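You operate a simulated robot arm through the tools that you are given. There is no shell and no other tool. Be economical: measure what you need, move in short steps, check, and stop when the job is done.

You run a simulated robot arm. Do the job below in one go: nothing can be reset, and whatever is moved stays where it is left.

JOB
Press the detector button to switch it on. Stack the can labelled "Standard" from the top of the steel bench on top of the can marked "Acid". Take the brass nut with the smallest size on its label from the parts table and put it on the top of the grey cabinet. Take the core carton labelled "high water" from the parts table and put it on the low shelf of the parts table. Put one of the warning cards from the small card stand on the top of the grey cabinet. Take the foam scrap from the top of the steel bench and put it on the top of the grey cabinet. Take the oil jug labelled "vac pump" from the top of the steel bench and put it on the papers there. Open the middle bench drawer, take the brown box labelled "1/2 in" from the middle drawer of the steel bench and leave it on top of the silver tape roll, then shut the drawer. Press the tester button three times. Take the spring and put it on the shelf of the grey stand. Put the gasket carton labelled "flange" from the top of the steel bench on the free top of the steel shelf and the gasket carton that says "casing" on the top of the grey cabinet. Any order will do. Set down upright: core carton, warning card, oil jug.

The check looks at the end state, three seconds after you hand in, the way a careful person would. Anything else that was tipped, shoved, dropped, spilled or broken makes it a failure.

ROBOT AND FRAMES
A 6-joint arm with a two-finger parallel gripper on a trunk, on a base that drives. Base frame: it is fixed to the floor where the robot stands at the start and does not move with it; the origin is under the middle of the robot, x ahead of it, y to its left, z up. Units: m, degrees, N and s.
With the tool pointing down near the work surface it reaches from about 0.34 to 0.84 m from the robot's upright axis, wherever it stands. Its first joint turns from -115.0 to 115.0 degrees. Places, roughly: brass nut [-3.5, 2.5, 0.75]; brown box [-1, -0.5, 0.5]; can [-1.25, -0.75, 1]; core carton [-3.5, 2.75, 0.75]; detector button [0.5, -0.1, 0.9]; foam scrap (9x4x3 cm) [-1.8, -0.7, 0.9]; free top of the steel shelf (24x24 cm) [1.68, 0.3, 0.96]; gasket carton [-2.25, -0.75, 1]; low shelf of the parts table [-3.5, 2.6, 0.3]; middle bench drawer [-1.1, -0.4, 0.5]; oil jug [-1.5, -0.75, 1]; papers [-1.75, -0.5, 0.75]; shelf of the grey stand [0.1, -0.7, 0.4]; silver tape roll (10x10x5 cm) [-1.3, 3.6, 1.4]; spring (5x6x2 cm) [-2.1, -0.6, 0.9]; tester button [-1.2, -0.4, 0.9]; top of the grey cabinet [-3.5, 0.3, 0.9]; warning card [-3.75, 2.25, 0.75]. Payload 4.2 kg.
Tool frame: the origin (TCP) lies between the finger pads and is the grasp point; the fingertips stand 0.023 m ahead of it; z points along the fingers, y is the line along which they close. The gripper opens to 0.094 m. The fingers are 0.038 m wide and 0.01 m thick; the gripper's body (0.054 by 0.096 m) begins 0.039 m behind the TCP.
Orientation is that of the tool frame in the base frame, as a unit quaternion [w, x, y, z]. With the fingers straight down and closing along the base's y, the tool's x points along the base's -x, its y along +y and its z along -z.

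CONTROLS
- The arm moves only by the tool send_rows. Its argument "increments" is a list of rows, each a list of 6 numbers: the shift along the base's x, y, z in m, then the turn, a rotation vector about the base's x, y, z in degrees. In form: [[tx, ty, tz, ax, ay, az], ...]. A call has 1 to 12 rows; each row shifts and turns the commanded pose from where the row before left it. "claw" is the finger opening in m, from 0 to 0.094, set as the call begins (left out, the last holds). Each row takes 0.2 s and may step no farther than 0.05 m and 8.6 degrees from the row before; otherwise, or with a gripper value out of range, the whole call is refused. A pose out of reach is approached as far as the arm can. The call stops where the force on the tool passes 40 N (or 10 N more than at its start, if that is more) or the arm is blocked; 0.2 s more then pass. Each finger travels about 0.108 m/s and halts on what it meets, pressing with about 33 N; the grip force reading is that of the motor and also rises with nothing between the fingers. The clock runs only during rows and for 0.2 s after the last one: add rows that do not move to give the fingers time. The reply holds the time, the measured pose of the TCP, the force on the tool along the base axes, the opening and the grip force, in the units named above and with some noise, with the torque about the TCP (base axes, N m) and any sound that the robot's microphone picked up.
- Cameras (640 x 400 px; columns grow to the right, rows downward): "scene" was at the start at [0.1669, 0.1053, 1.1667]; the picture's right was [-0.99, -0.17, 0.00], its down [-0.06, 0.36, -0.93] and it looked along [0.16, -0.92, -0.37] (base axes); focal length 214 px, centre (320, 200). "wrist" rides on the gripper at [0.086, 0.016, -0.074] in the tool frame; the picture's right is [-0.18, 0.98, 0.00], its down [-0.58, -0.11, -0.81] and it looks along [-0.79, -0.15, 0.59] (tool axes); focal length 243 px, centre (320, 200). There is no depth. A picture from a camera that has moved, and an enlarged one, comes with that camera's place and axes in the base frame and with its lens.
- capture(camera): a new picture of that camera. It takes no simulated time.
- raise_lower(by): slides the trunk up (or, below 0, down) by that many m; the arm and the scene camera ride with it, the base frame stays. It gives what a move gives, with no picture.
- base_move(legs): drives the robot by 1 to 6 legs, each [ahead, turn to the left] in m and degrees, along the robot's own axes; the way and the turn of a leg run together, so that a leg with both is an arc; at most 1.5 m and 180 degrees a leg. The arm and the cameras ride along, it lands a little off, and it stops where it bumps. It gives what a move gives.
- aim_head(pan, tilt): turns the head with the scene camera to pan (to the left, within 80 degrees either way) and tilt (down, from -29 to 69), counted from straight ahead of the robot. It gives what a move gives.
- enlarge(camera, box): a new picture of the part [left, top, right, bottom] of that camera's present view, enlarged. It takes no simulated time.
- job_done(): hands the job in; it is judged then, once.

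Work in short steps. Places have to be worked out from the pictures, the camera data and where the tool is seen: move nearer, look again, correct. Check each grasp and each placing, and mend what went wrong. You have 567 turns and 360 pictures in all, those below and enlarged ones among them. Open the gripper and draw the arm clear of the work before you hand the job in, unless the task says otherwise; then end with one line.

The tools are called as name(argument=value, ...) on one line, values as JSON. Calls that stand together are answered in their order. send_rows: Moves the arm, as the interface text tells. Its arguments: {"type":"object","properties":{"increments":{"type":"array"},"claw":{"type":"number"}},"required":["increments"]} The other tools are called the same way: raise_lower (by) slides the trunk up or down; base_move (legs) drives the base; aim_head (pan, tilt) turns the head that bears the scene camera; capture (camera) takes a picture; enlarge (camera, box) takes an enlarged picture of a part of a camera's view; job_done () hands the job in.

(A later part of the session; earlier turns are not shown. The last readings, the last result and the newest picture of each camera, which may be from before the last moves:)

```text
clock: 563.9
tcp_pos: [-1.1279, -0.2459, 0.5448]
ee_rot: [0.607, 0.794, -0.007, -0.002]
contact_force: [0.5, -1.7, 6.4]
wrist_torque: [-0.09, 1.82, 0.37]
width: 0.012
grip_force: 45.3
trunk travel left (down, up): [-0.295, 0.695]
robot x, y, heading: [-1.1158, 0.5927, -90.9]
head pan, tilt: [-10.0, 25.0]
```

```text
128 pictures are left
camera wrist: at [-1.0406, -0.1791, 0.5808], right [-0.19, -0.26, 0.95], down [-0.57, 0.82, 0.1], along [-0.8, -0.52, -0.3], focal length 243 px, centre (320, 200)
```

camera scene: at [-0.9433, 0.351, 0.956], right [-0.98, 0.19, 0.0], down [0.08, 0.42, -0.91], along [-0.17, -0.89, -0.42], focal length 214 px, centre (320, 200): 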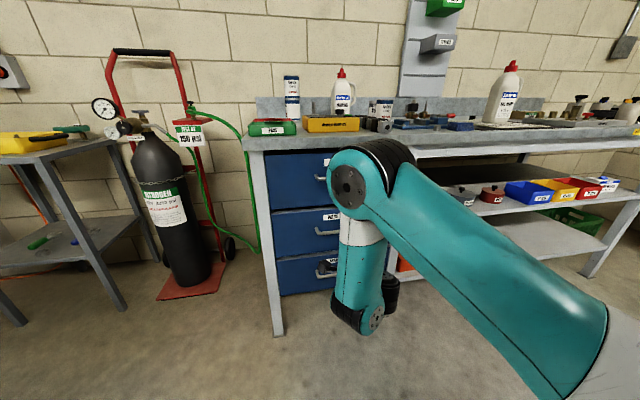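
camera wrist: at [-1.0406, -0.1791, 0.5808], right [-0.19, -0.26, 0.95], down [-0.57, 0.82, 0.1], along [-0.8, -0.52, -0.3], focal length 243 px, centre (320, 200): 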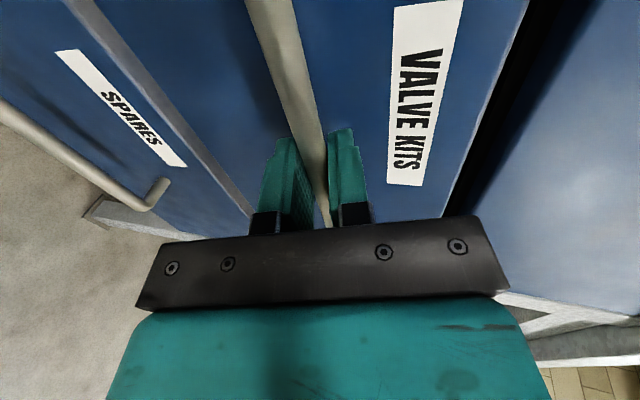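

The handle is gripped (0.012 m). I pull by backing the base a little.

base_move(legs=[[-0.1, 0]])

capture(camera="wrist")

capture(camera="scene")

```text
clock: 565.0
tcp_pos: [-1.1291, -0.1458, 0.5439]
ee_rot: [0.607, 0.795, -0.009, -0.002]
contact_force: [-9.6, -2.4, 13.7]
wrist_torque: [-0.12, 1.63, 0.26]
width: 0.0122
grip_force: 45.3
trunk travel left (down, up): [-0.295, 0.695]
robot x, y, heading: [-1.1179, 0.6946, -90.8]
head pan, tilt: [-10.0, 25.0]
```

```text
127 pictures are left
camera wrist: at [-1.0407, -0.0784, 0.5809], right [-0.2, -0.26, 0.95], down [-0.57, 0.82, 0.1], along [-0.8, -0.52, -0.3], focal length 243 px, centre (320, 200)
```

wrist: 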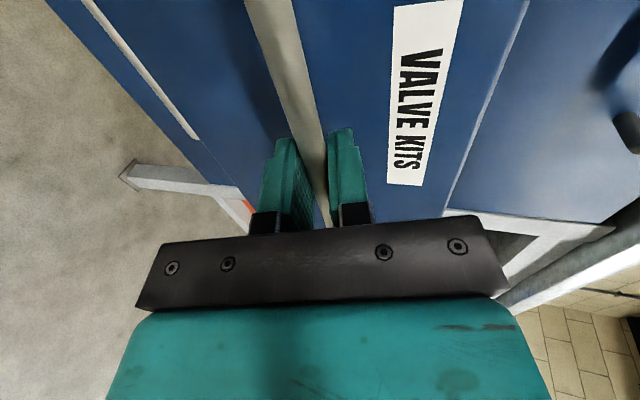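

```text
126 pictures are left
camera scene: at [-0.9422, 0.4521, 0.9563], right [-0.98, 0.19, 0.0], down [0.08, 0.41, -0.91], along [-0.17, -0.89, -0.42], focal length 214 px, centre (320, 200)
```

scene: 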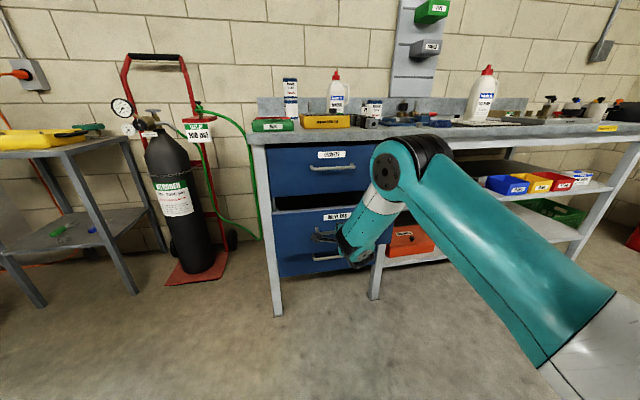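

The drawer moves. I pull a further 0.2 m.

base_move(legs=[[-0.2, 0]])

aim_head(pan=-10, tilt=35)

capture(camera="scene")

```text
clock: 566.6
tcp_pos: [-1.13, 0.0533, 0.5437]
ee_rot: [0.607, 0.795, -0.01, -0.006]
contact_force: [-35.5, 2.7, 6.9]
wrist_torque: [0.03, 1.44, 0.68]
width: 0.0122
grip_force: 44.9
trunk travel left (down, up): [-0.295, 0.695]
robot x, y, heading: [-1.1131, 0.8934, -90.8]
head pan, tilt: [-10.0, 25.0]
```

```text
clock: 567.4
tcp_pos: [-1.1297, 0.0537, 0.5446]
ee_rot: [0.607, 0.795, -0.009, -0.007]
contact_force: [-1.2, -1.0, 1.1]
wrist_torque: [-0.06, 1.83, -0.38]
width: 0.012
grip_force: 44.9
trunk travel left (down, up): [-0.295, 0.695]
robot x, y, heading: [-1.1148, 0.8953, -90.7]
head pan, tilt: [-10.0, 35.0]
```

```text
125 pictures are left
camera scene: at [-0.9387, 0.6557, 0.9403], right [-0.98, 0.19, 0.0], down [0.11, 0.56, -0.82], along [-0.16, -0.8, -0.57], focal length 214 px, centre (320, 200)
```

scene: 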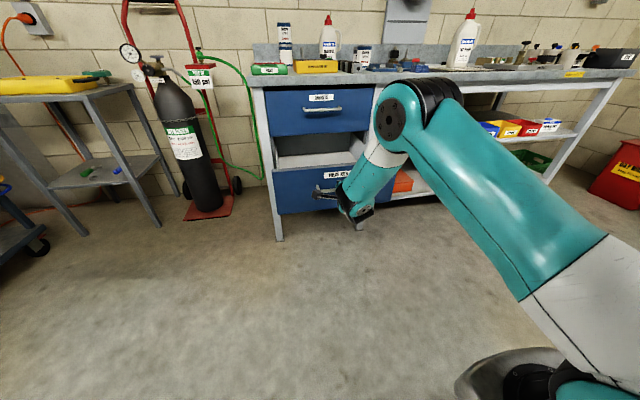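

The drawer is open 0.30 m. I release the handle, back off along the tool axis, and raise the trunk to look in.

send_rows(increments=[[0, 0, 0, 0, 0, 0], [0, 0, 0, 0, 0, 0], [0, 0.02, 0.005, 0, 0, 0], [0, 0.03, 0.008, 0, 0, 0], [0, 0, 0, 0, 0, 0]], claw=0.06)

capture(camera="wrist")

```text
clock: 568.6
tcp_pos: [-1.1269, 0.1041, 0.5566]
ee_rot: [0.606, 0.795, -0.011, -0.006]
contact_force: [0.8, 0.3, -0.4]
wrist_torque: [0.0, 0.02, 0.01]
width: 0.0598
grip_force: 0.1
trunk travel left (down, up): [-0.295, 0.695]
robot x, y, heading: [-1.1149, 0.8942, -90.9]
head pan, tilt: [-10.0, 35.0]
```

```text
124 pictures are left
camera wrist: at [-1.0392, 0.1707, 0.593], right [-0.19, -0.25, 0.95], down [-0.56, 0.82, 0.11], along [-0.8, -0.51, -0.3], focal length 243 px, centre (320, 200)
```

wrist: 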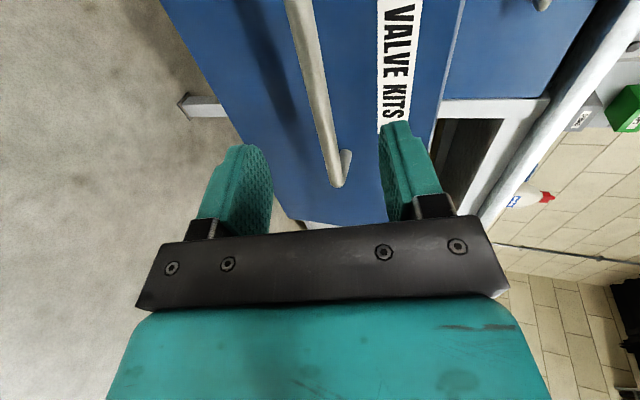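

raise_lower(by=0.4)

send_rows(increments=[[0, 0.0, 0.01, 8.3, 0, 0], [0, 0.0, 0.01, 8.3, 0, 0], [0, 0.0, 0.01, 8.3, 0, 0], [0, 0.0, 0.01, 8.3, 0, 0], [0, 0.0, 0, 8.3, 0, 0], [0, 0.0, 0, 8.3, 0, 0], [0, 0, 0, 8.3, 0, 0], [0, 0, 0, 8.3, 0, 0], [0, 0, 0, 8.3, 0, 0], [0, 0, 0, 0, 0, 0]])

raise_lower(by=0.25)

aim_head(pan=-5, tilt=50)

capture(camera="scene")

capture(camera="wrist")

```text
clock: 572.4
tcp_pos: [-1.1281, 0.1044, 0.957]
ee_rot: [0.607, 0.795, -0.009, -0.007]
contact_force: [0.5, -0.1, 0.4]
wrist_torque: [0.01, -0.03, 0.02]
width: 0.0598
grip_force: 0.1
trunk travel left (down, up): [-0.695, 0.295]
robot x, y, heading: [-1.1162, 0.8933, -91.0]
head pan, tilt: [-10.0, 35.0]
```

```text
clock: 574.6
tcp_pos: [-1.1272, 0.1034, 0.9978]
ee_rot: [0.0, 1.0, -0.004, -0.012]
contact_force: [0.4, -0.4, 0.0]
wrist_torque: [0.02, 0.0, 0.02]
width: 0.0599
grip_force: 0.1
trunk travel left (down, up): [-0.695, 0.295]
robot x, y, heading: [-1.1136, 0.8933, -91.3]
head pan, tilt: [-10.0, 35.0]
```

```text
clock: 577.2
tcp_pos: [-1.1277, 0.1034, 1.2465]
ee_rot: [0.001, 1.0, -0.004, -0.011]
contact_force: [0.0, -0.3, 0.6]
wrist_torque: [-0.02, 0.03, 0.0]
width: 0.0599
grip_force: 0.1
trunk travel left (down, up): [-0.945, 0.045]
robot x, y, heading: [-1.1161, 0.8957, -91.0]
head pan, tilt: [-10.0, 35.0]
```

```text
clock: 578.0
tcp_pos: [-1.1283, 0.1035, 1.2469]
ee_rot: [0.0, 1.0, -0.004, -0.011]
contact_force: [0.4, -0.1, 0.8]
wrist_torque: [-0.03, 0.04, -0.03]
width: 0.0601
grip_force: 0.0
trunk travel left (down, up): [-0.945, 0.045]
robot x, y, heading: [-1.1122, 0.897, -91.0]
head pan, tilt: [-5.0, 50.0]
```

```text
123 pictures are left
camera scene: at [-0.93, 0.6655, 1.5686], right [-0.99, 0.1, 0.0], down [0.08, 0.76, -0.64], along [-0.07, -0.64, -0.77], focal length 214 px, centre (320, 200)
```

scene: 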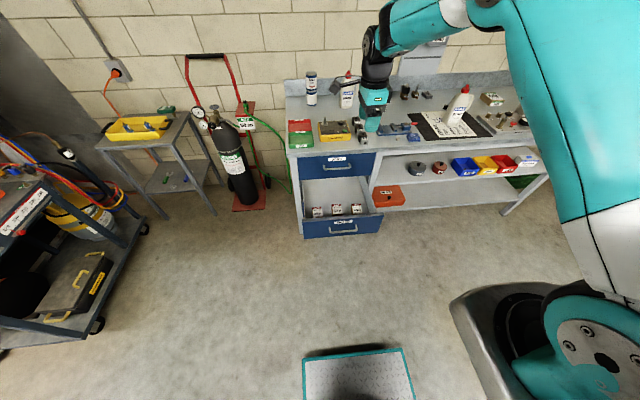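

```text
122 pictures are left
camera wrist: at [-1.0392, 0.088, 1.3202], right [-0.19, -0.98, 0.0], down [-0.56, 0.11, 0.82], along [-0.8, 0.15, -0.57], focal length 243 px, centre (320, 200)
```

wrist: 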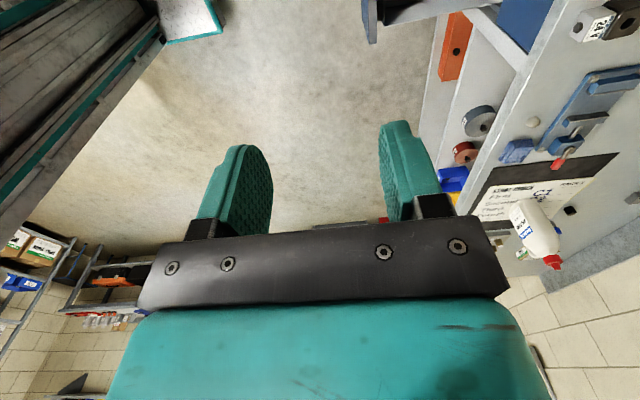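

enlarge(camera="scene", box=[290, 150, 400, 245])

```text
4.21 times, centred on (345, 198) of scene
camera zoom: at [-0.93, 0.6655, 1.5686], right [-0.99, 0.1, 0.0], down [0.08, 0.76, -0.64], along [-0.07, -0.64, -0.77], focal length 903 px, centre (215, 210)
```

zoom: 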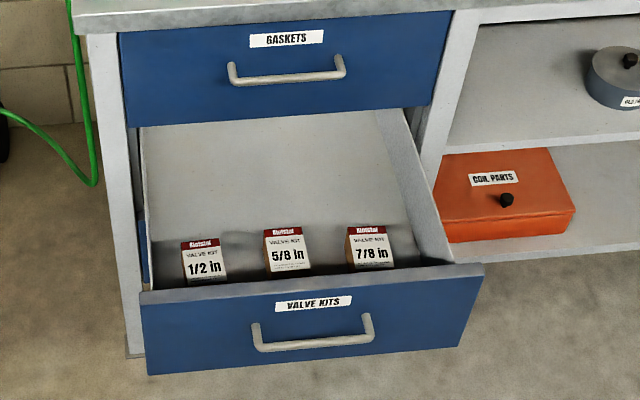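

The drawer holds three boxes: "1/2 in" (leftmost), "5/8 in" and "7/8 in". I retract the arm, lower the trunk and drive closer to reach in from above.

send_rows(increments=[[0.01, 0.045, 0, 0, 0, 0], [0.01, 0.045, 0, 0, 0, 0], [0.01, 0.045, 0, 0, 0, 0], [0.01, 0.045, 0, 0, 0, 0], [0.02, 0.045, 0, 0, 0, 0], [0.02, 0.02, 0, 0, 0, 0], [0, 0, 0, 0, 0, 0]])

raise_lower(by=-0.4)

base_move(legs=[[0.33, 0.9]])

capture(camera="scene")

capture(camera="wrist")

```text
clock: 579.5
tcp_pos: [-1.0466, 0.3495, 1.2484]
ee_rot: [0.0, 1.0, -0.003, -0.011]
contact_force: [-0.8, 0.5, 0.8]
wrist_torque: [0.02, 0.01, -0.03]
width: 0.0597
grip_force: 0.1
trunk travel left (down, up): [-0.945, 0.045]
robot x, y, heading: [-1.1152, 0.8926, -90.7]
head pan, tilt: [-5.0, 50.0]
```

```text
clock: 583.4
tcp_pos: [-1.0469, 0.3482, 0.8474]
ee_rot: [0.0, 1.0, -0.003, -0.01]
contact_force: [0.6, 0.1, 0.0]
wrist_torque: [0.01, 0.0, 0.02]
width: 0.0603
grip_force: 0.1
trunk travel left (down, up): [-0.545, 0.445]
robot x, y, heading: [-1.1122, 0.8933, -91.0]
head pan, tilt: [-5.0, 50.0]
```

```text
clock: 585.6
tcp_pos: [-1.0444, 0.0165, 0.8486]
ee_rot: [0.0, 1.0, 0.005, -0.012]
contact_force: [0.7, -0.7, -0.3]
wrist_torque: [0.02, 0.02, 0.01]
width: 0.0601
grip_force: 0.0
trunk travel left (down, up): [-0.545, 0.445]
robot x, y, heading: [-1.1158, 0.5664, -90.1]
head pan, tilt: [-5.0, 50.0]
```

```text
120 pictures are left
camera scene: at [-0.9295, 0.335, 1.1686], right [-1.0, 0.09, 0.0], down [0.07, 0.76, -0.64], along [-0.06, -0.64, -0.77], focal length 214 px, centre (320, 200)
```

scene: 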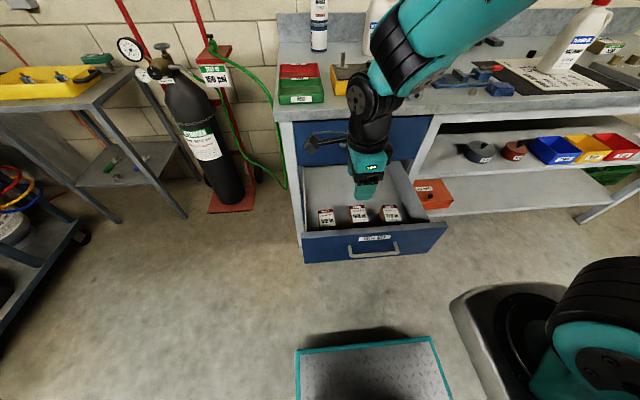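

```text
119 pictures are left
camera wrist: at [-0.9532, 0.0026, 0.9216], right [-0.18, -0.98, 0.0], down [-0.56, 0.1, 0.82], along [-0.81, 0.14, -0.57], focal length 243 px, centre (320, 200)
```

wrist: 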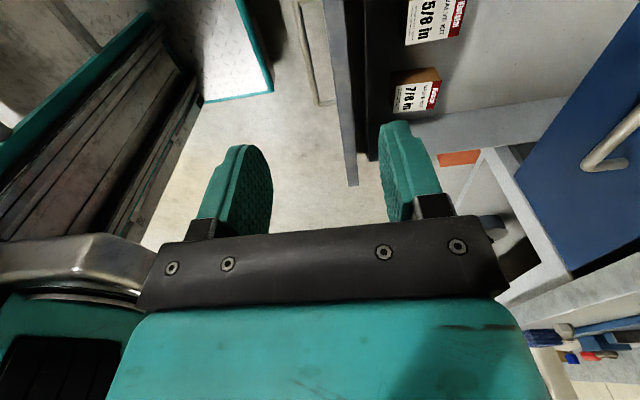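

enlarge(camera="scene", box=[295, 185, 425, 265])

```text
4.92 times, centred on (360, 225) of scene
camera zoom: at [-0.9295, 0.335, 1.1686], right [-1.0, 0.09, 0.0], down [0.07, 0.76, -0.64], along [-0.06, -0.64, -0.77], focal length 1056 px, centre (123, 77)
```

zoom: 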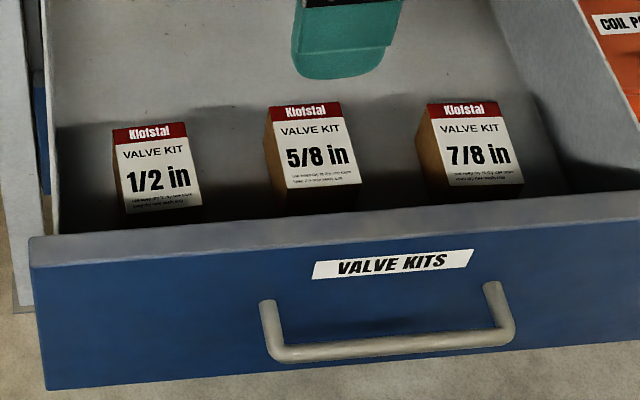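

The 1/2 in box stands at about (-0.99, -0.1), z≈0.51–0.585. I turn the tool to close along x and look from above.

send_rows(increments=[[0.005, 0, 0, 0, 0, 8.2], [0.005, 0, 0, 0, 0, 8.2], [0.005, 0, 0, 0, 0, 8.2], [0.005, 0, 0, 0, 0, 8.2], [0.005, 0, 0, 0, 0, 8.2], [0.005, 0, 0, 0, 0, 8.2], [0.005, 0, 0, 0, 0, 8.2], [0.005, 0, 0, 0, 0, 8.2], [0.005, 0, 0, 0, 0, 8.2], [0.005, -0.02, 0, 0, 0, 8.2], [0.005, -0.03, 0, 0, 0, 8], [0, 0, 0, 0, 0, 0]], claw=0.08)

capture(camera="wrist")

```text
clock: 588.2
tcp_pos: [-0.9871, -0.0326, 0.8478]
ee_rot: [0.007, 0.703, 0.711, -0.007]
contact_force: [0.3, -0.4, -0.5]
wrist_torque: [0.0, -0.03, 0.01]
width: 0.0798
grip_force: 0.0
trunk travel left (down, up): [-0.545, 0.445]
robot x, y, heading: [-1.1151, 0.5583, -90.2]
head pan, tilt: [-5.0, 50.0]
```

```text
117 pictures are left
camera wrist: at [-0.9713, 0.056, 0.9217], right [0.98, -0.17, 0.0], down [-0.1, -0.56, 0.82], along [-0.14, -0.81, -0.57], focal length 243 px, centre (320, 200)
```

wrist: 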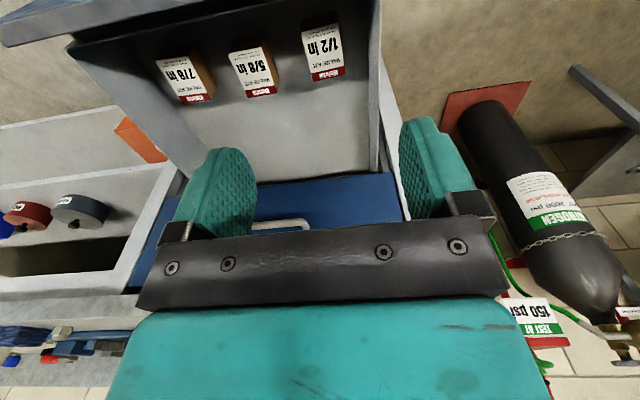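

The boxes lie flat with labels up; the 1/2 in box top centre is at about (-0.996, -0.126, 0.503), ~0.058 wide. I move above it and lower.

send_rows(increments=[[-0.003, -0.03, 0, 0, 0, 0], [-0.003, -0.03, 0, 0, 0, 0], [-0.003, -0.03, 0, 0, 0, 0], [0, 0, 0, 0, 0, 0]])

raise_lower(by=-0.2)

capture(camera="wrist")

capture(camera="scene")

```text
clock: 589.2
tcp_pos: [-0.9963, -0.1241, 0.8493]
ee_rot: [0.007, 0.704, 0.71, -0.007]
contact_force: [-0.3, -0.4, 0.8]
wrist_torque: [0.0, 0.01, 0.0]
width: 0.0804
grip_force: 0.1
trunk travel left (down, up): [-0.545, 0.445]
robot x, y, heading: [-1.1168, 0.5631, -89.9]
head pan, tilt: [-5.0, 50.0]
```

```text
clock: 591.3
tcp_pos: [-0.9962, -0.1237, 0.6487]
ee_rot: [0.008, 0.704, 0.71, -0.008]
contact_force: [0.4, 0.2, -0.5]
wrist_torque: [-0.02, -0.01, 0.02]
width: 0.08
grip_force: 0.1
trunk travel left (down, up): [-0.345, 0.645]
robot x, y, heading: [-1.1177, 0.5609, -89.9]
head pan, tilt: [-5.0, 50.0]
```

```text
116 pictures are left
camera wrist: at [-0.98, -0.0336, 0.7219], right [0.98, -0.18, 0.0], down [-0.1, -0.56, 0.82], along [-0.14, -0.81, -0.57], focal length 243 px, centre (320, 200)
```

wrist: 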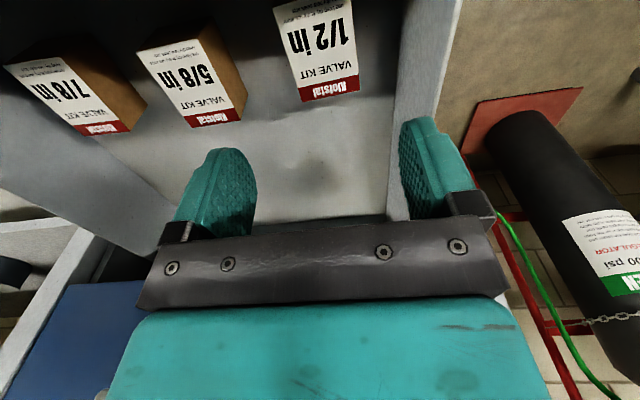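

```text
115 pictures are left
camera scene: at [-0.9295, 0.335, 0.9686], right [-1.0, 0.09, 0.0], down [0.07, 0.76, -0.64], along [-0.06, -0.64, -0.77], focal length 214 px, centre (320, 200)
```

scene: 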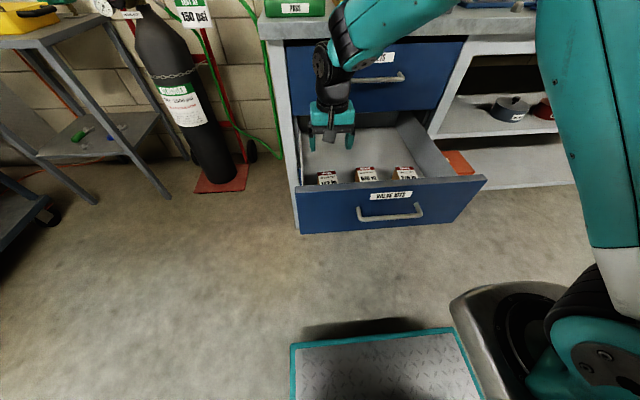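

Box spans x -1.022…-0.966, back edge y≈-0.171. I lower onto it in steps.

send_rows(increments=[[0.001, -0.006, -0.045, 0, 0, 0], [0, 0, -0.045, 0, 0, 0], [0, 0, -0.03, 0, 0, 0], [0, 0, 0, 0, 0, 0]])

capture(camera="wrist")

```text
clock: 592.3
tcp_pos: [-0.9942, -0.1288, 0.5287]
ee_rot: [0.008, 0.704, 0.71, -0.007]
contact_force: [0.1, 0.1, 1.3]
wrist_torque: [0.01, -0.02, -0.02]
width: 0.08
grip_force: 0.2
trunk travel left (down, up): [-0.345, 0.645]
robot x, y, heading: [-1.1153, 0.5606, -90.2]
head pan, tilt: [-5.0, 50.0]
```

```text
114 pictures are left
camera wrist: at [-0.9788, -0.0397, 0.6023], right [0.98, -0.18, 0.01], down [-0.1, -0.56, 0.82], along [-0.14, -0.81, -0.57], focal length 243 px, centre (320, 200)
```

wrist: 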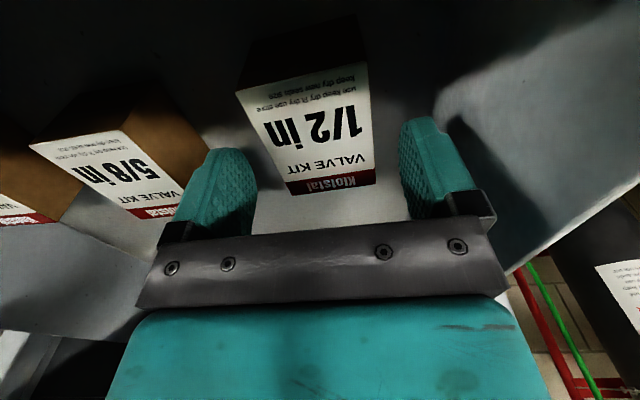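

send_rows(increments=[[0, 0, -0.02, 0, 0, 0], [0, 0, -0.01, 0, 0, 0], [0, 0, -0.006, 0, 0, 0], [0, 0, 0, 0, 0, 0]])

send_rows(increments=[[0, 0, 0, 0, 0, 0], [0, 0, 0, 0, 0, 0], [0, 0, 0, 0, 0, 0]], claw=0.0)

capture(camera="wrist")

```text
clock: 593.0
tcp_pos: [-0.9943, -0.1318, 0.5066]
ee_rot: [0.011, 0.704, 0.71, -0.008]
contact_force: [-3.7, 0.1, 18.8]
wrist_torque: [1.86, -0.4, 0.35]
width: 0.0799
grip_force: 0.0
trunk travel left (down, up): [-0.345, 0.645]
robot x, y, heading: [-1.1188, 0.5596, -90.3]
head pan, tilt: [-5.0, 50.0]
stopped in row 3: the force on the tool passed its limit at 54 N (the readings are from after the stop); the commanded pose is now the measured one
```

```text
clock: 593.8
tcp_pos: [-0.9934, -0.1317, 0.507]
ee_rot: [0.012, 0.703, 0.711, -0.008]
contact_force: [-4.9, -1.0, 37.1]
wrist_torque: [2.72, -0.52, 0.47]
width: 0.0574
grip_force: 33.3
trunk travel left (down, up): [-0.345, 0.645]
robot x, y, heading: [-1.1206, 0.5657, -90.0]
head pan, tilt: [-5.0, 50.0]
```

```text
113 pictures are left
camera wrist: at [-0.9786, -0.0416, 0.5791], right [0.98, -0.17, 0.01], down [-0.11, -0.56, 0.82], along [-0.14, -0.81, -0.57], focal length 243 px, centre (320, 200)
```

wrist: 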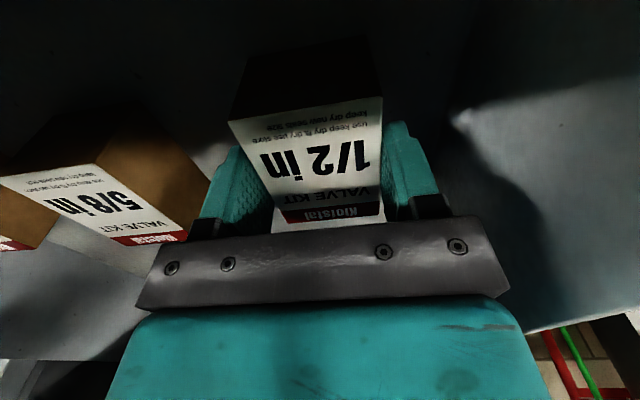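

The camera bracket seems to touch the drawer front; the box is gripped (0.0574 m). I raise gently and check.

send_rows(increments=[[0, 0, 0.006, 0, 0, 0], [0, 0, 0.01, 0, 0, 0], [0, 0, 0, 0, 0, 0]])

capture(camera="wrist")

enlarge(camera="scene", box=[280, 100, 480, 240])

```text
clock: 594.6
tcp_pos: [-0.9938, -0.1303, 0.5192]
ee_rot: [0.01, 0.703, 0.711, -0.008]
contact_force: [-1.0, -0.2, -2.8]
wrist_torque: [0.0, 0.03, -0.01]
width: 0.0578
grip_force: 32.0
trunk travel left (down, up): [-0.345, 0.645]
robot x, y, heading: [-1.1138, 0.5602, -90.0]
head pan, tilt: [-5.0, 50.0]
```

```text
112 pictures are left
camera wrist: at [-0.9786, -0.0408, 0.5929], right [0.98, -0.17, 0.01], down [-0.11, -0.56, 0.82], along [-0.14, -0.81, -0.57], focal length 243 px, centre (320, 200)
```

wrist: 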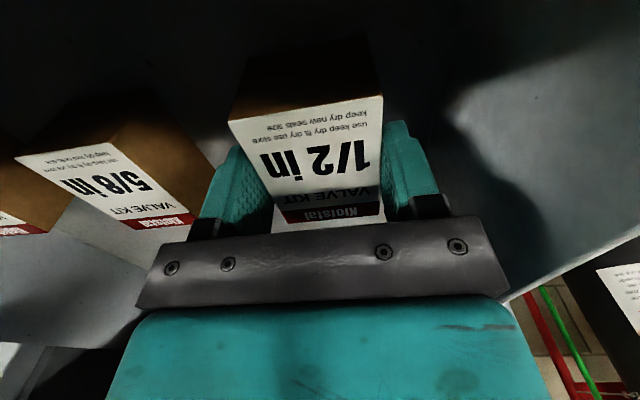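

```text
2.86 times, centred on (380, 170) of scene
camera zoom: at [-0.9295, 0.3349, 0.9684], right [-1.0, 0.09, 0.0], down [0.07, 0.76, -0.64], along [-0.06, -0.64, -0.77], focal length 613 px, centre (149, 286)
```

zoom: 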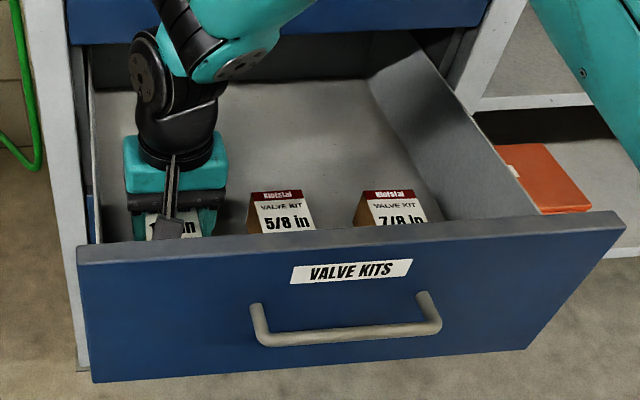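

Held (2.8 N). I lift it clear of the drawer.

send_rows(increments=[[0, 0.005, 0.04, 0, 0, 0], [0, 0.01, 0.045, 0, 0, 0], [0, 0.01, 0.045, 0, 0, 0], [0, 0.01, 0.045, 0, 0, 0], [0, 0.0, 0.045, 0, 0, 0], [0, 0, 0, 0, 0, 0]])

capture(camera="scene")

capture(camera="wrist")

```text
clock: 596.0
tcp_pos: [-0.9942, -0.097, 0.7407]
ee_rot: [0.01, 0.703, 0.711, -0.008]
contact_force: [0.2, 0.0, -2.6]
wrist_torque: [0.01, 0.03, -0.06]
width: 0.0576
grip_force: 33.1
trunk travel left (down, up): [-0.345, 0.645]
robot x, y, heading: [-1.1166, 0.5637, -90.2]
head pan, tilt: [-5.0, 50.0]
```

```text
110 pictures are left
camera scene: at [-0.9296, 0.3349, 0.9685], right [-1.0, 0.09, 0.0], down [0.07, 0.76, -0.64], along [-0.06, -0.64, -0.77], focal length 214 px, centre (320, 200)
```

scene: 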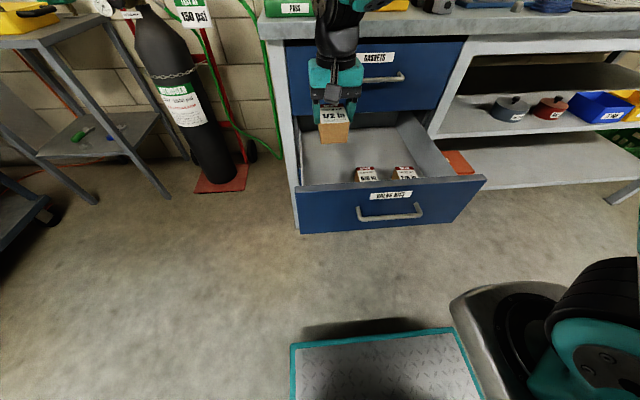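

```text
109 pictures are left
camera wrist: at [-0.9789, -0.0066, 0.8134], right [0.98, -0.17, 0.01], down [-0.11, -0.56, 0.82], along [-0.14, -0.81, -0.57], focal length 243 px, centre (320, 200)
```

wrist: 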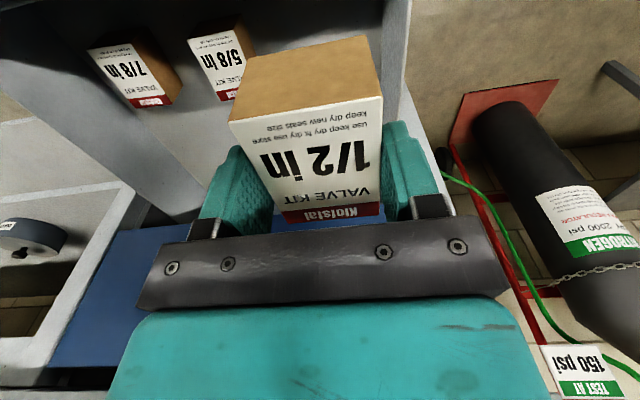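

Box held; its bottom is ≈0.052 below the TCP. I raise the trunk and drive to the shelves to inspect the tape roll.

raise_lower(by=0.4)

base_move(legs=[[-0.3, 0], [0, -90], [0.25, 0], [0, -90], [1.2, 0]])

aim_head(pan=0, tilt=5)

capture(camera="scene")

```text
clock: 599.8
tcp_pos: [-0.9946, -0.0977, 1.1401]
ee_rot: [0.01, 0.703, 0.711, -0.008]
contact_force: [0.5, 0.5, -1.5]
wrist_torque: [0.02, 0.01, 0.01]
width: 0.0579
grip_force: 33.0
trunk travel left (down, up): [-0.745, 0.245]
robot x, y, heading: [-1.1202, 0.5632, -90.3]
head pan, tilt: [-5.0, 50.0]
```

```text
clock: 616.6
tcp_pos: [-1.4908, 2.7288, 1.1403]
ee_rot: [-0.007, 0.71, -0.704, -0.01]
contact_force: [-0.5, -0.5, -3.1]
wrist_torque: [0.03, 0.03, -0.03]
width: 0.0579
grip_force: 33.0
trunk travel left (down, up): [-0.745, 0.245]
robot x, y, heading: [-1.3747, 2.069, 89.8]
head pan, tilt: [-5.0, 50.0]
```

```text
clock: 617.7
tcp_pos: [-1.4921, 2.7292, 1.14]
ee_rot: [-0.008, 0.71, -0.704, -0.01]
contact_force: [1.2, 0.7, -2.7]
wrist_torque: [-0.02, 0.0, -0.01]
width: 0.0578
grip_force: 33.7
trunk travel left (down, up): [-0.745, 0.245]
robot x, y, heading: [-1.3701, 2.0753, 89.6]
head pan, tilt: [0.0, 5.0]
```

```text
108 pictures are left
camera scene: at [-1.5656, 2.3162, 1.4384], right [1.0, 0.0, 0.0], down [0.0, -0.09, -1.0], along [0.0, 1.0, -0.09], focal length 214 px, centre (320, 200)
```

scene: 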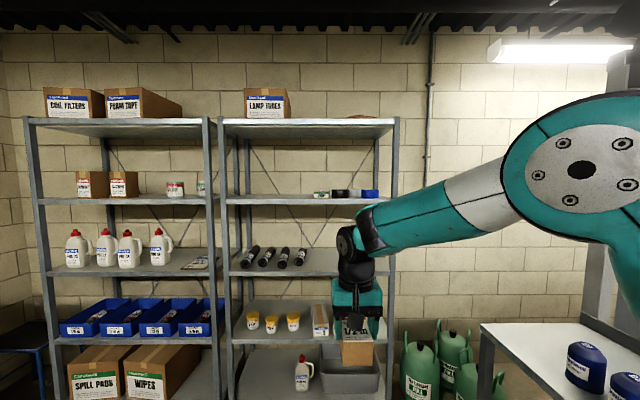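

enlarge(camera="scene", box=[220, 100, 410, 220])

```text
3.33 times, centred on (315, 160) of scene
camera zoom: at [-1.5656, 2.3162, 1.4384], right [1.0, 0.0, 0.0], down [0.0, -0.09, -1.0], along [0.0, 1.0, -0.09], focal length 715 px, centre (337, 333)
```

zoom: 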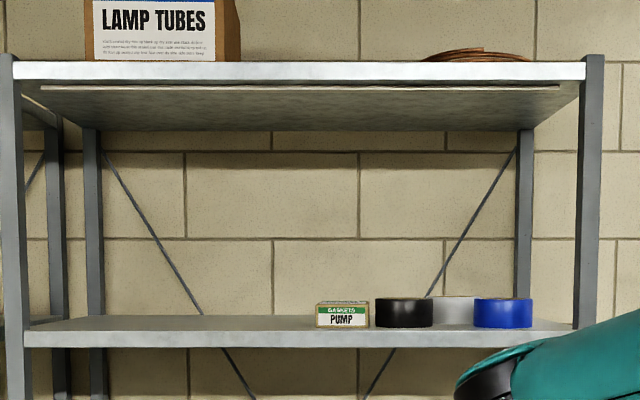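

The silver roll stands at the back behind a black and a blue roll, in a bay about 0.35 m high. I raise the trunk and drive nearer for an accurate view.

raise_lower(by=0.24)

send_rows(increments=[[0.03, -0.03, 0, 0, 0, 0], [0.03, -0.03, 0, 0, 0, 0], [0.03, -0.03, 0, 0, 0, 0], [0.03, -0.03, 0, 0, 0, 0], [0, 0, 0, 0, 0, 0]])

base_move(legs=[[0.35, 0]])

aim_head(pan=-10, tilt=12)

capture(camera="scene")

```text
clock: 620.2
tcp_pos: [-1.4928, 2.7283, 1.3806]
ee_rot: [-0.007, 0.71, -0.704, -0.009]
contact_force: [0.7, 0.0, -2.6]
wrist_torque: [-0.01, -0.01, -0.01]
width: 0.0577
grip_force: 32.8
trunk travel left (down, up): [-0.985, 0.005]
robot x, y, heading: [-1.3714, 2.0704, 89.8]
head pan, tilt: [0.0, 5.0]
```

```text
clock: 621.4
tcp_pos: [-1.3718, 2.6073, 1.3803]
ee_rot: [-0.007, 0.711, -0.703, -0.01]
contact_force: [-0.2, 0.4, -1.9]
wrist_torque: [-0.03, 0.05, 0.0]
width: 0.0576
grip_force: 33.3
trunk travel left (down, up): [-0.985, 0.005]
robot x, y, heading: [-1.3687, 2.0712, 89.9]
head pan, tilt: [0.0, 5.0]
```

```text
clock: 623.7
tcp_pos: [-1.3721, 2.9573, 1.3796]
ee_rot: [-0.007, 0.711, -0.703, -0.011]
contact_force: [1.0, 0.1, -2.6]
wrist_torque: [-0.01, 0.0, -0.03]
width: 0.0577
grip_force: 32.4
trunk travel left (down, up): [-0.985, 0.005]
robot x, y, heading: [-1.3678, 2.4196, 90.2]
head pan, tilt: [0.0, 5.0]
```

```text
clock: 624.4
tcp_pos: [-1.3721, 2.9573, 1.3812]
ee_rot: [-0.008, 0.711, -0.703, -0.01]
contact_force: [0.5, -0.9, -2.3]
wrist_torque: [-0.02, 0.02, -0.03]
width: 0.0574
grip_force: 32.9
trunk travel left (down, up): [-0.985, 0.005]
robot x, y, heading: [-1.3704, 2.4118, 90.0]
head pan, tilt: [-10.0, 12.0]
```

```text
106 pictures are left
camera scene: at [-1.5493, 2.664, 1.6672], right [0.98, -0.17, 0.0], down [-0.04, -0.2, -0.98], along [0.17, 0.96, -0.21], focal length 214 px, centre (320, 200)
```

scene: 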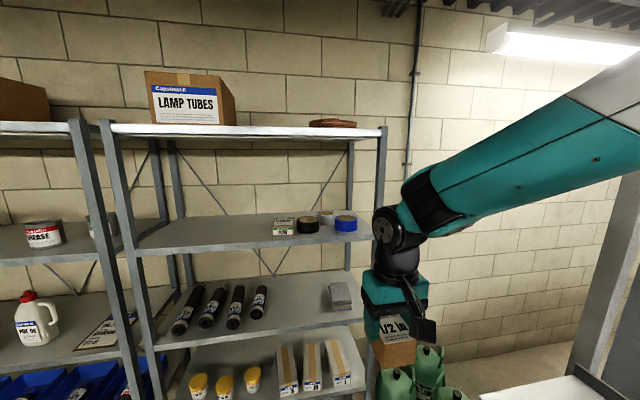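

enlarge(camera="scene", box=[260, 190, 380, 250])

enlarge(camera="scene", box=[90, 100, 410, 280])

```text
5.33 times, centred on (320, 220) of scene
camera zoom: at [-1.5493, 2.664, 1.6672], right [0.98, -0.17, 0.0], down [-0.04, -0.2, -0.98], along [0.17, 0.96, -0.21], focal length 1144 px, centre (320, 93)
```

zoom: 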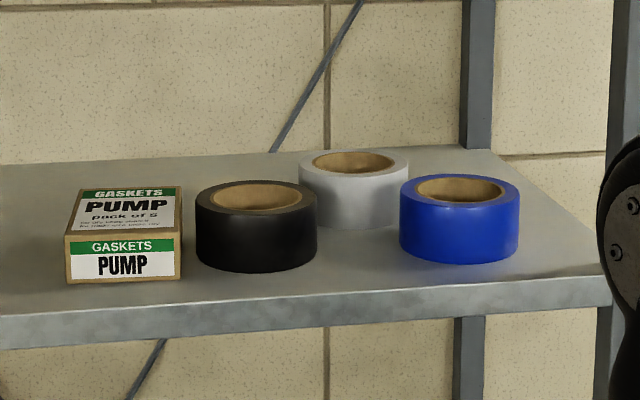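

```text
2.00 times, centred on (250, 190) of scene
camera zoom: at [-1.5493, 2.664, 1.6672], right [0.98, -0.17, 0.0], down [-0.04, -0.2, -0.98], along [0.17, 0.96, -0.21], focal length 429 px, centre (460, 220)
```

zoom: 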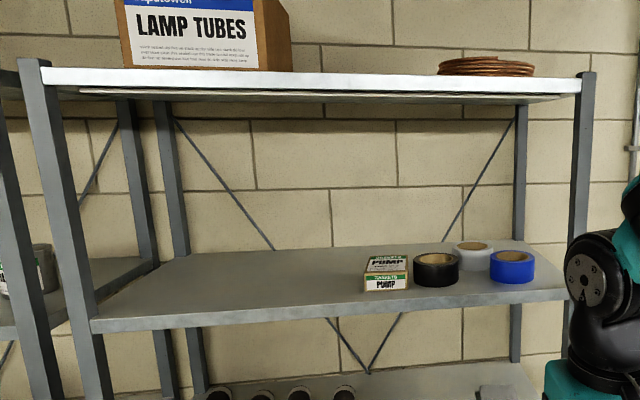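

The silver roll's top is at ≈(-1.347, 3.637, 1.387); the bay is 1.337–1.72 high, so I must insert the box with a 45° tilted tool. For that I need to regrasp it on a flat surface; I check the small table to the right.

aim_head(pan=-65, tilt=40)

capture(camera="scene")

```text
clock: 625.7
tcp_pos: [-1.3726, 2.9567, 1.3801]
ee_rot: [-0.008, 0.711, -0.703, -0.009]
contact_force: [0.9, 0.5, -2.8]
wrist_torque: [-0.04, 0.01, 0.01]
width: 0.0576
grip_force: 33.0
trunk travel left (down, up): [-0.985, 0.005]
robot x, y, heading: [-1.364, 2.4185, 90.0]
head pan, tilt: [-65.0, 40.0]
```

```text
103 pictures are left
camera scene: at [-1.4885, 2.6081, 1.6228], right [0.42, -0.91, 0.0], down [-0.58, -0.27, -0.77], along [0.69, 0.32, -0.64], focal length 214 px, centre (320, 200)
```

scene: 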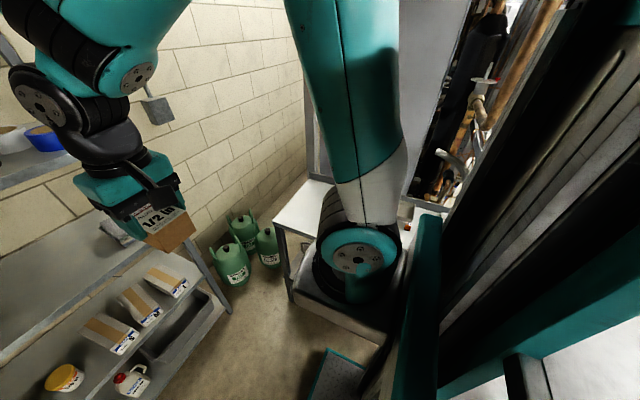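

The best free flat spot is on the parts table where the nut was, around (-3.40, 2.62). I drive there to set the box down and regrasp it with a tilt.

base_move(legs=[[0.18, 0], [0, 90], [1.4, 0]])

raise_lower(by=-0.2)

aim_head(pan=0, tilt=40)

capture(camera="scene")

```text
clock: 637.6
tcp_pos: [-3.3082, 2.5664, 1.3809]
ee_rot: [0.002, 1.0, 0.013, -0.013]
contact_force: [0.5, -0.5, -2.1]
wrist_torque: [0.01, -0.01, -0.01]
width: 0.0575
grip_force: 32.5
trunk travel left (down, up): [-0.985, 0.005]
robot x, y, heading: [-2.7672, 2.5796, -179.2]
head pan, tilt: [-65.0, 40.0]
```

```text
clock: 639.8
tcp_pos: [-3.3077, 2.566, 1.1799]
ee_rot: [0.002, 1.0, 0.015, -0.013]
contact_force: [0.3, -0.8, -2.4]
wrist_torque: [-0.02, 0.01, 0.01]
width: 0.0576
grip_force: 32.8
trunk travel left (down, up): [-0.785, 0.205]
robot x, y, heading: [-2.7697, 2.576, -178.9]
head pan, tilt: [-65.0, 40.0]
```

```text
clock: 641.1
tcp_pos: [-3.3065, 2.5662, 1.1804]
ee_rot: [0.002, 1.0, 0.014, -0.012]
contact_force: [0.5, -0.3, -2.6]
wrist_torque: [-0.01, -0.04, -0.02]
width: 0.0579
grip_force: 33.0
trunk travel left (down, up): [-0.785, 0.205]
robot x, y, heading: [-2.7681, 2.5773, -179.2]
head pan, tilt: [0.0, 40.0]
```

```text
102 pictures are left
camera scene: at [-3.0031, 2.3811, 1.4227], right [-0.02, 1.0, 0.0], down [0.64, 0.01, -0.77], along [-0.77, -0.01, -0.64], focal length 214 px, centre (320, 200)
```

scene: 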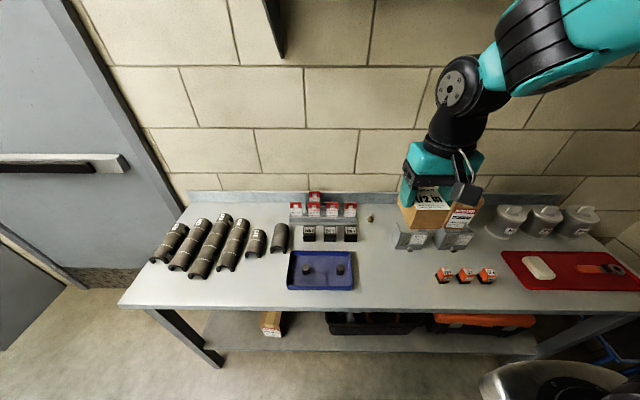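

I lower the box onto the free spot at about (-3.385, 2.61).

send_rows(increments=[[-0.04, 0.022, 0, 0, 0, 0], [-0.038, 0.022, 0, 0, 0, 0], [0, 0, -0.048, 0, 0, 0], [0, 0, -0.048, 0, 0, 0], [0, 0, -0.048, 0, 0, 0], [0, 0, -0.048, 0, 0, 0], [0, 0, -0.048, 0, 0, 0], [0, 0, -0.04, 0, 0, 0], [0, 0, -0.02, 0, 0, 0], [0, 0, 0, 0, 0, 0]])

capture(camera="scene")

```text
clock: 643.3
tcp_pos: [-3.3834, 2.6096, 0.8801]
ee_rot: [0.003, 1.0, 0.014, -0.013]
contact_force: [0.2, 0.6, -2.9]
wrist_torque: [0.01, -0.01, 0.02]
width: 0.0578
grip_force: 32.5
trunk travel left (down, up): [-0.785, 0.205]
robot x, y, heading: [-2.7701, 2.5789, -179.3]
head pan, tilt: [0.0, 40.0]
```

```text
101 pictures are left
camera scene: at [-3.003, 2.3811, 1.4227], right [-0.02, 1.0, 0.0], down [0.64, 0.01, -0.77], along [-0.77, -0.01, -0.64], focal length 214 px, centre (320, 200)
```

scene: 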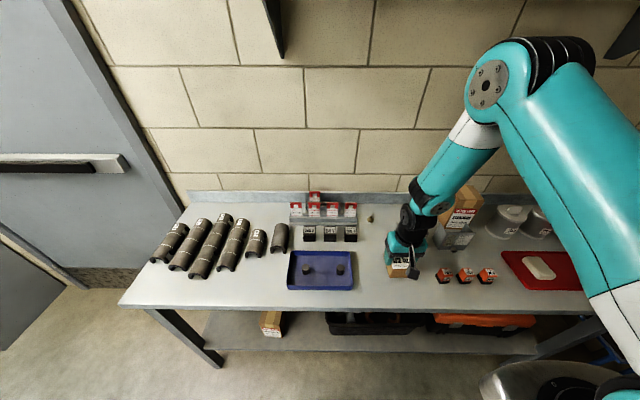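

send_rows(increments=[[0, 0, -0.01, 0, 0, 0], [0, 0, -0.006, 0, 0, 0], [0, 0, -0.004, 0, 0, 0], [0, 0, -0.004, 0, 0, 0], [0, 0, -0.004, 0, 0, 0], [0, 0, -0.004, 0, 0, 0], [0, 0, 0, 0, 0, 0]])

enlarge(camera="scene", box=[360, 230, 500, 310])

```text
clock: 644.9
tcp_pos: [-3.3851, 2.6109, 0.8502]
ee_rot: [0.002, 1.0, 0.014, -0.014]
contact_force: [0.9, 1.1, 30.2]
wrist_torque: [0.31, 0.05, 0.01]
width: 0.0582
grip_force: 32.9
trunk travel left (down, up): [-0.785, 0.205]
robot x, y, heading: [-2.7641, 2.5757, -179.3]
head pan, tilt: [0.0, 40.0]
```

```text
4.57 times, centred on (430, 270) of scene
camera zoom: at [-3.0019, 2.3811, 1.4232], right [-0.02, 1.0, 0.0], down [0.64, 0.01, -0.77], along [-0.77, -0.01, -0.64], focal length 980 px, centre (-183, -120)
```

zoom: 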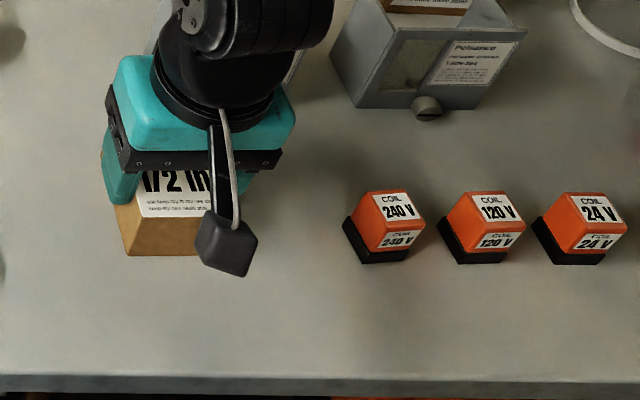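

Set down. I release, lift, then tilt the tool 45° for the regrasp.

send_rows(increments=[[0, 0, 0.003, 0, 0, 0], [0, 0, 0, 0, 0, 0]])

send_rows(increments=[[0, 0, 0, 0, 0, 0], [0, 0, 0, 0, 0, 0], [0, 0, 0.02, 0, 0, 0], [0, 0, 0.045, 0, 0, 0], [0, 0, 0.045, 0, 0, 0], [0, 0, 0.03, 0, 0, 0], [0, 0, 0, 0, 0, 0]], claw=0.08)

send_rows(increments=[[0.01, 0, 0, 0, 7.5, 0], [0.01, 0, 0, 0, 7.5, 0], [0.01, 0, 0, 0, 7.5, 0], [0.01, 0, 0, 0, 7.5, 0], [0.01, 0, 0, 0, 7.5, 0], [0.01, 0, 0, 0, 7.5, 0], [0, 0, 0, 0, 0, 0]])

capture(camera="wrist")

enlarge(camera="scene", box=[340, 210, 480, 310])

```text
clock: 645.5
tcp_pos: [-3.3822, 2.6102, 0.85]
ee_rot: [0.002, 1.0, 0.015, -0.011]
contact_force: [-0.3, -0.4, -2.4]
wrist_torque: [0.03, 0.03, 0.02]
width: 0.0576
grip_force: 33.2
trunk travel left (down, up): [-0.785, 0.205]
robot x, y, heading: [-2.7675, 2.5785, -179.0]
head pan, tilt: [0.0, 40.0]
```

```text
clock: 647.1
tcp_pos: [-3.3862, 2.6116, 0.9925]
ee_rot: [0.002, 1.0, 0.014, -0.012]
contact_force: [0.0, 0.1, -0.2]
wrist_torque: [0.0, -0.03, 0.01]
width: 0.0799
grip_force: 0.1
trunk travel left (down, up): [-0.785, 0.205]
robot x, y, heading: [-2.7689, 2.5804, -179.0]
head pan, tilt: [0.0, 40.0]
```

```text
clock: 648.7
tcp_pos: [-3.3655, 2.5993, 0.9803]
ee_rot: [-0.003, 0.919, 0.014, -0.395]
contact_force: [0.4, -0.3, 0.1]
wrist_torque: [0.01, 0.01, 0.01]
width: 0.08
grip_force: 0.0
out of reach, approached as far as the arm can: row 5, 6
trunk travel left (down, up): [-0.785, 0.205]
robot x, y, heading: [-2.767, 2.58, -179.1]
head pan, tilt: [0.0, 40.0]
```

```text
99 pictures are left
camera wrist: at [-3.2506, 2.5872, 0.9688], right [-0.1, -0.99, 0.12], down [0.18, 0.1, 0.98], along [-0.98, 0.12, 0.17], focal length 243 px, centre (320, 200)
```

wrist: 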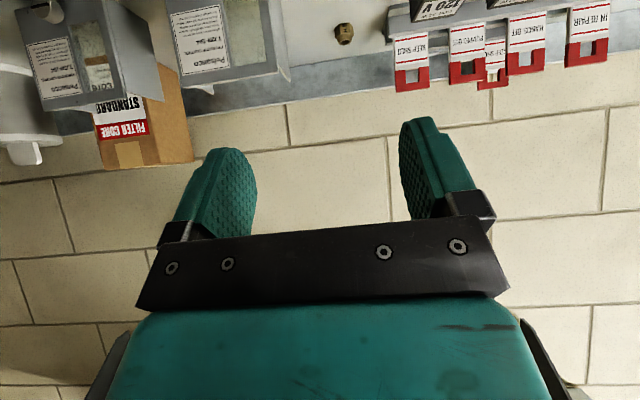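

```text
4.00 times, centred on (410, 260) of scene
camera zoom: at [-3.0029, 2.3811, 1.4228], right [-0.02, 1.0, 0.0], down [0.64, 0.01, -0.77], along [-0.77, -0.01, -0.64], focal length 858 px, centre (-40, -40)
```

zoom: 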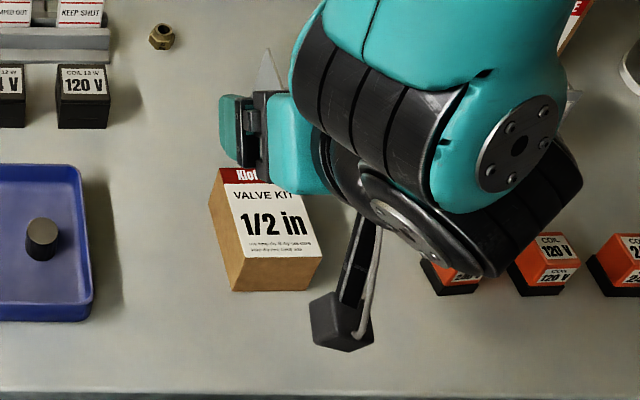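

Near the inner reach limit; I back the base 0.12 m and go to the pre-grasp point.

base_move(legs=[[-0.12, 0]])

send_rows(increments=[[-0.015, 0.005, -0.03, 0, 0, 0], [-0.015, 0.005, -0.038, 0, 0, 0], [0, 0, 0, 0, 0, 0]])

capture(camera="wrist")

```text
clock: 650.0
tcp_pos: [-3.2451, 2.6006, 0.98]
ee_rot: [-0.003, 0.919, 0.014, -0.395]
contact_force: [-0.4, -0.6, 0.3]
wrist_torque: [-0.02, 0.0, 0.0]
width: 0.0799
grip_force: 0.1
trunk travel left (down, up): [-0.785, 0.205]
robot x, y, heading: [-2.6478, 2.5804, -179.0]
head pan, tilt: [0.0, 40.0]
```

```text
clock: 650.8
tcp_pos: [-3.2745, 2.6096, 0.9121]
ee_rot: [-0.003, 0.919, 0.014, -0.395]
contact_force: [0.3, 0.3, -1.0]
wrist_torque: [0.01, 0.01, 0.02]
width: 0.0799
grip_force: 0.1
trunk travel left (down, up): [-0.785, 0.205]
robot x, y, heading: [-2.6455, 2.5771, -179.2]
head pan, tilt: [0.0, 40.0]
```

```text
97 pictures are left
camera wrist: at [-3.1602, 2.5981, 0.9008], right [-0.1, -0.99, 0.12], down [0.18, 0.1, 0.98], along [-0.98, 0.12, 0.17], focal length 243 px, centre (320, 200)
```

wrist: 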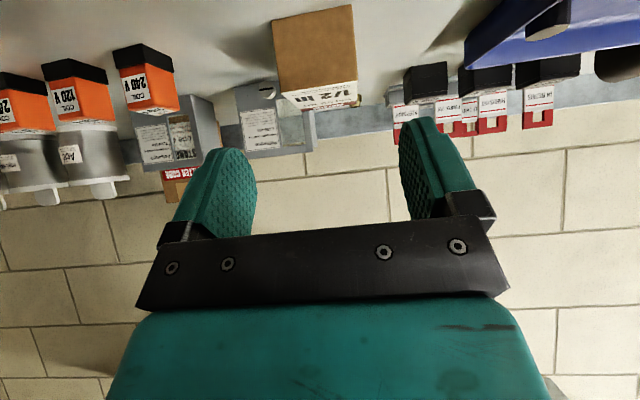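

Box front is centred at y≈2.611. I advance along the tool axis and close.

send_rows(increments=[[-0.027, 0.0005, -0.026, 0, 0, 0], [-0.027, 0.0005, -0.026, 0, 0, 0], [-0.018, 0, -0.017, 0, 0, 0], [-0.0085, 0, -0.0075, 0, 0, 0], [0, 0, 0, 0, 0, 0]])

capture(camera="wrist")

```text
clock: 652.0
tcp_pos: [-3.3546, 2.6127, 0.8351]
ee_rot: [-0.003, 0.919, 0.014, -0.394]
contact_force: [0.0, 0.1, 0.0]
wrist_torque: [0.0, 0.02, 0.01]
width: 0.0799
grip_force: 0.0
trunk travel left (down, up): [-0.785, 0.205]
robot x, y, heading: [-2.6491, 2.5791, -179.2]
head pan, tilt: [0.0, 40.0]
```

```text
96 pictures are left
camera wrist: at [-3.2409, 2.5999, 0.824], right [-0.1, -0.99, 0.12], down [0.18, 0.1, 0.98], along [-0.98, 0.12, 0.17], focal length 243 px, centre (320, 200)
```

wrist: 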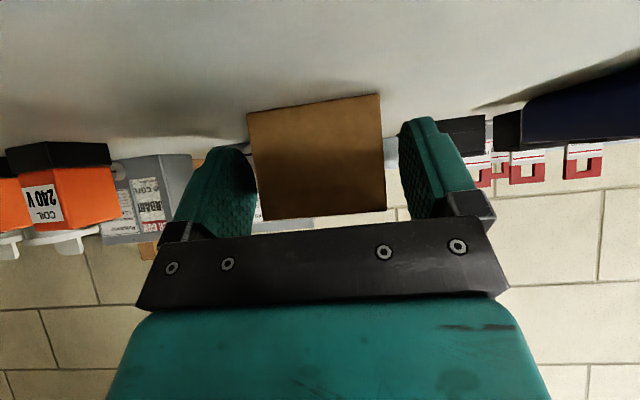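

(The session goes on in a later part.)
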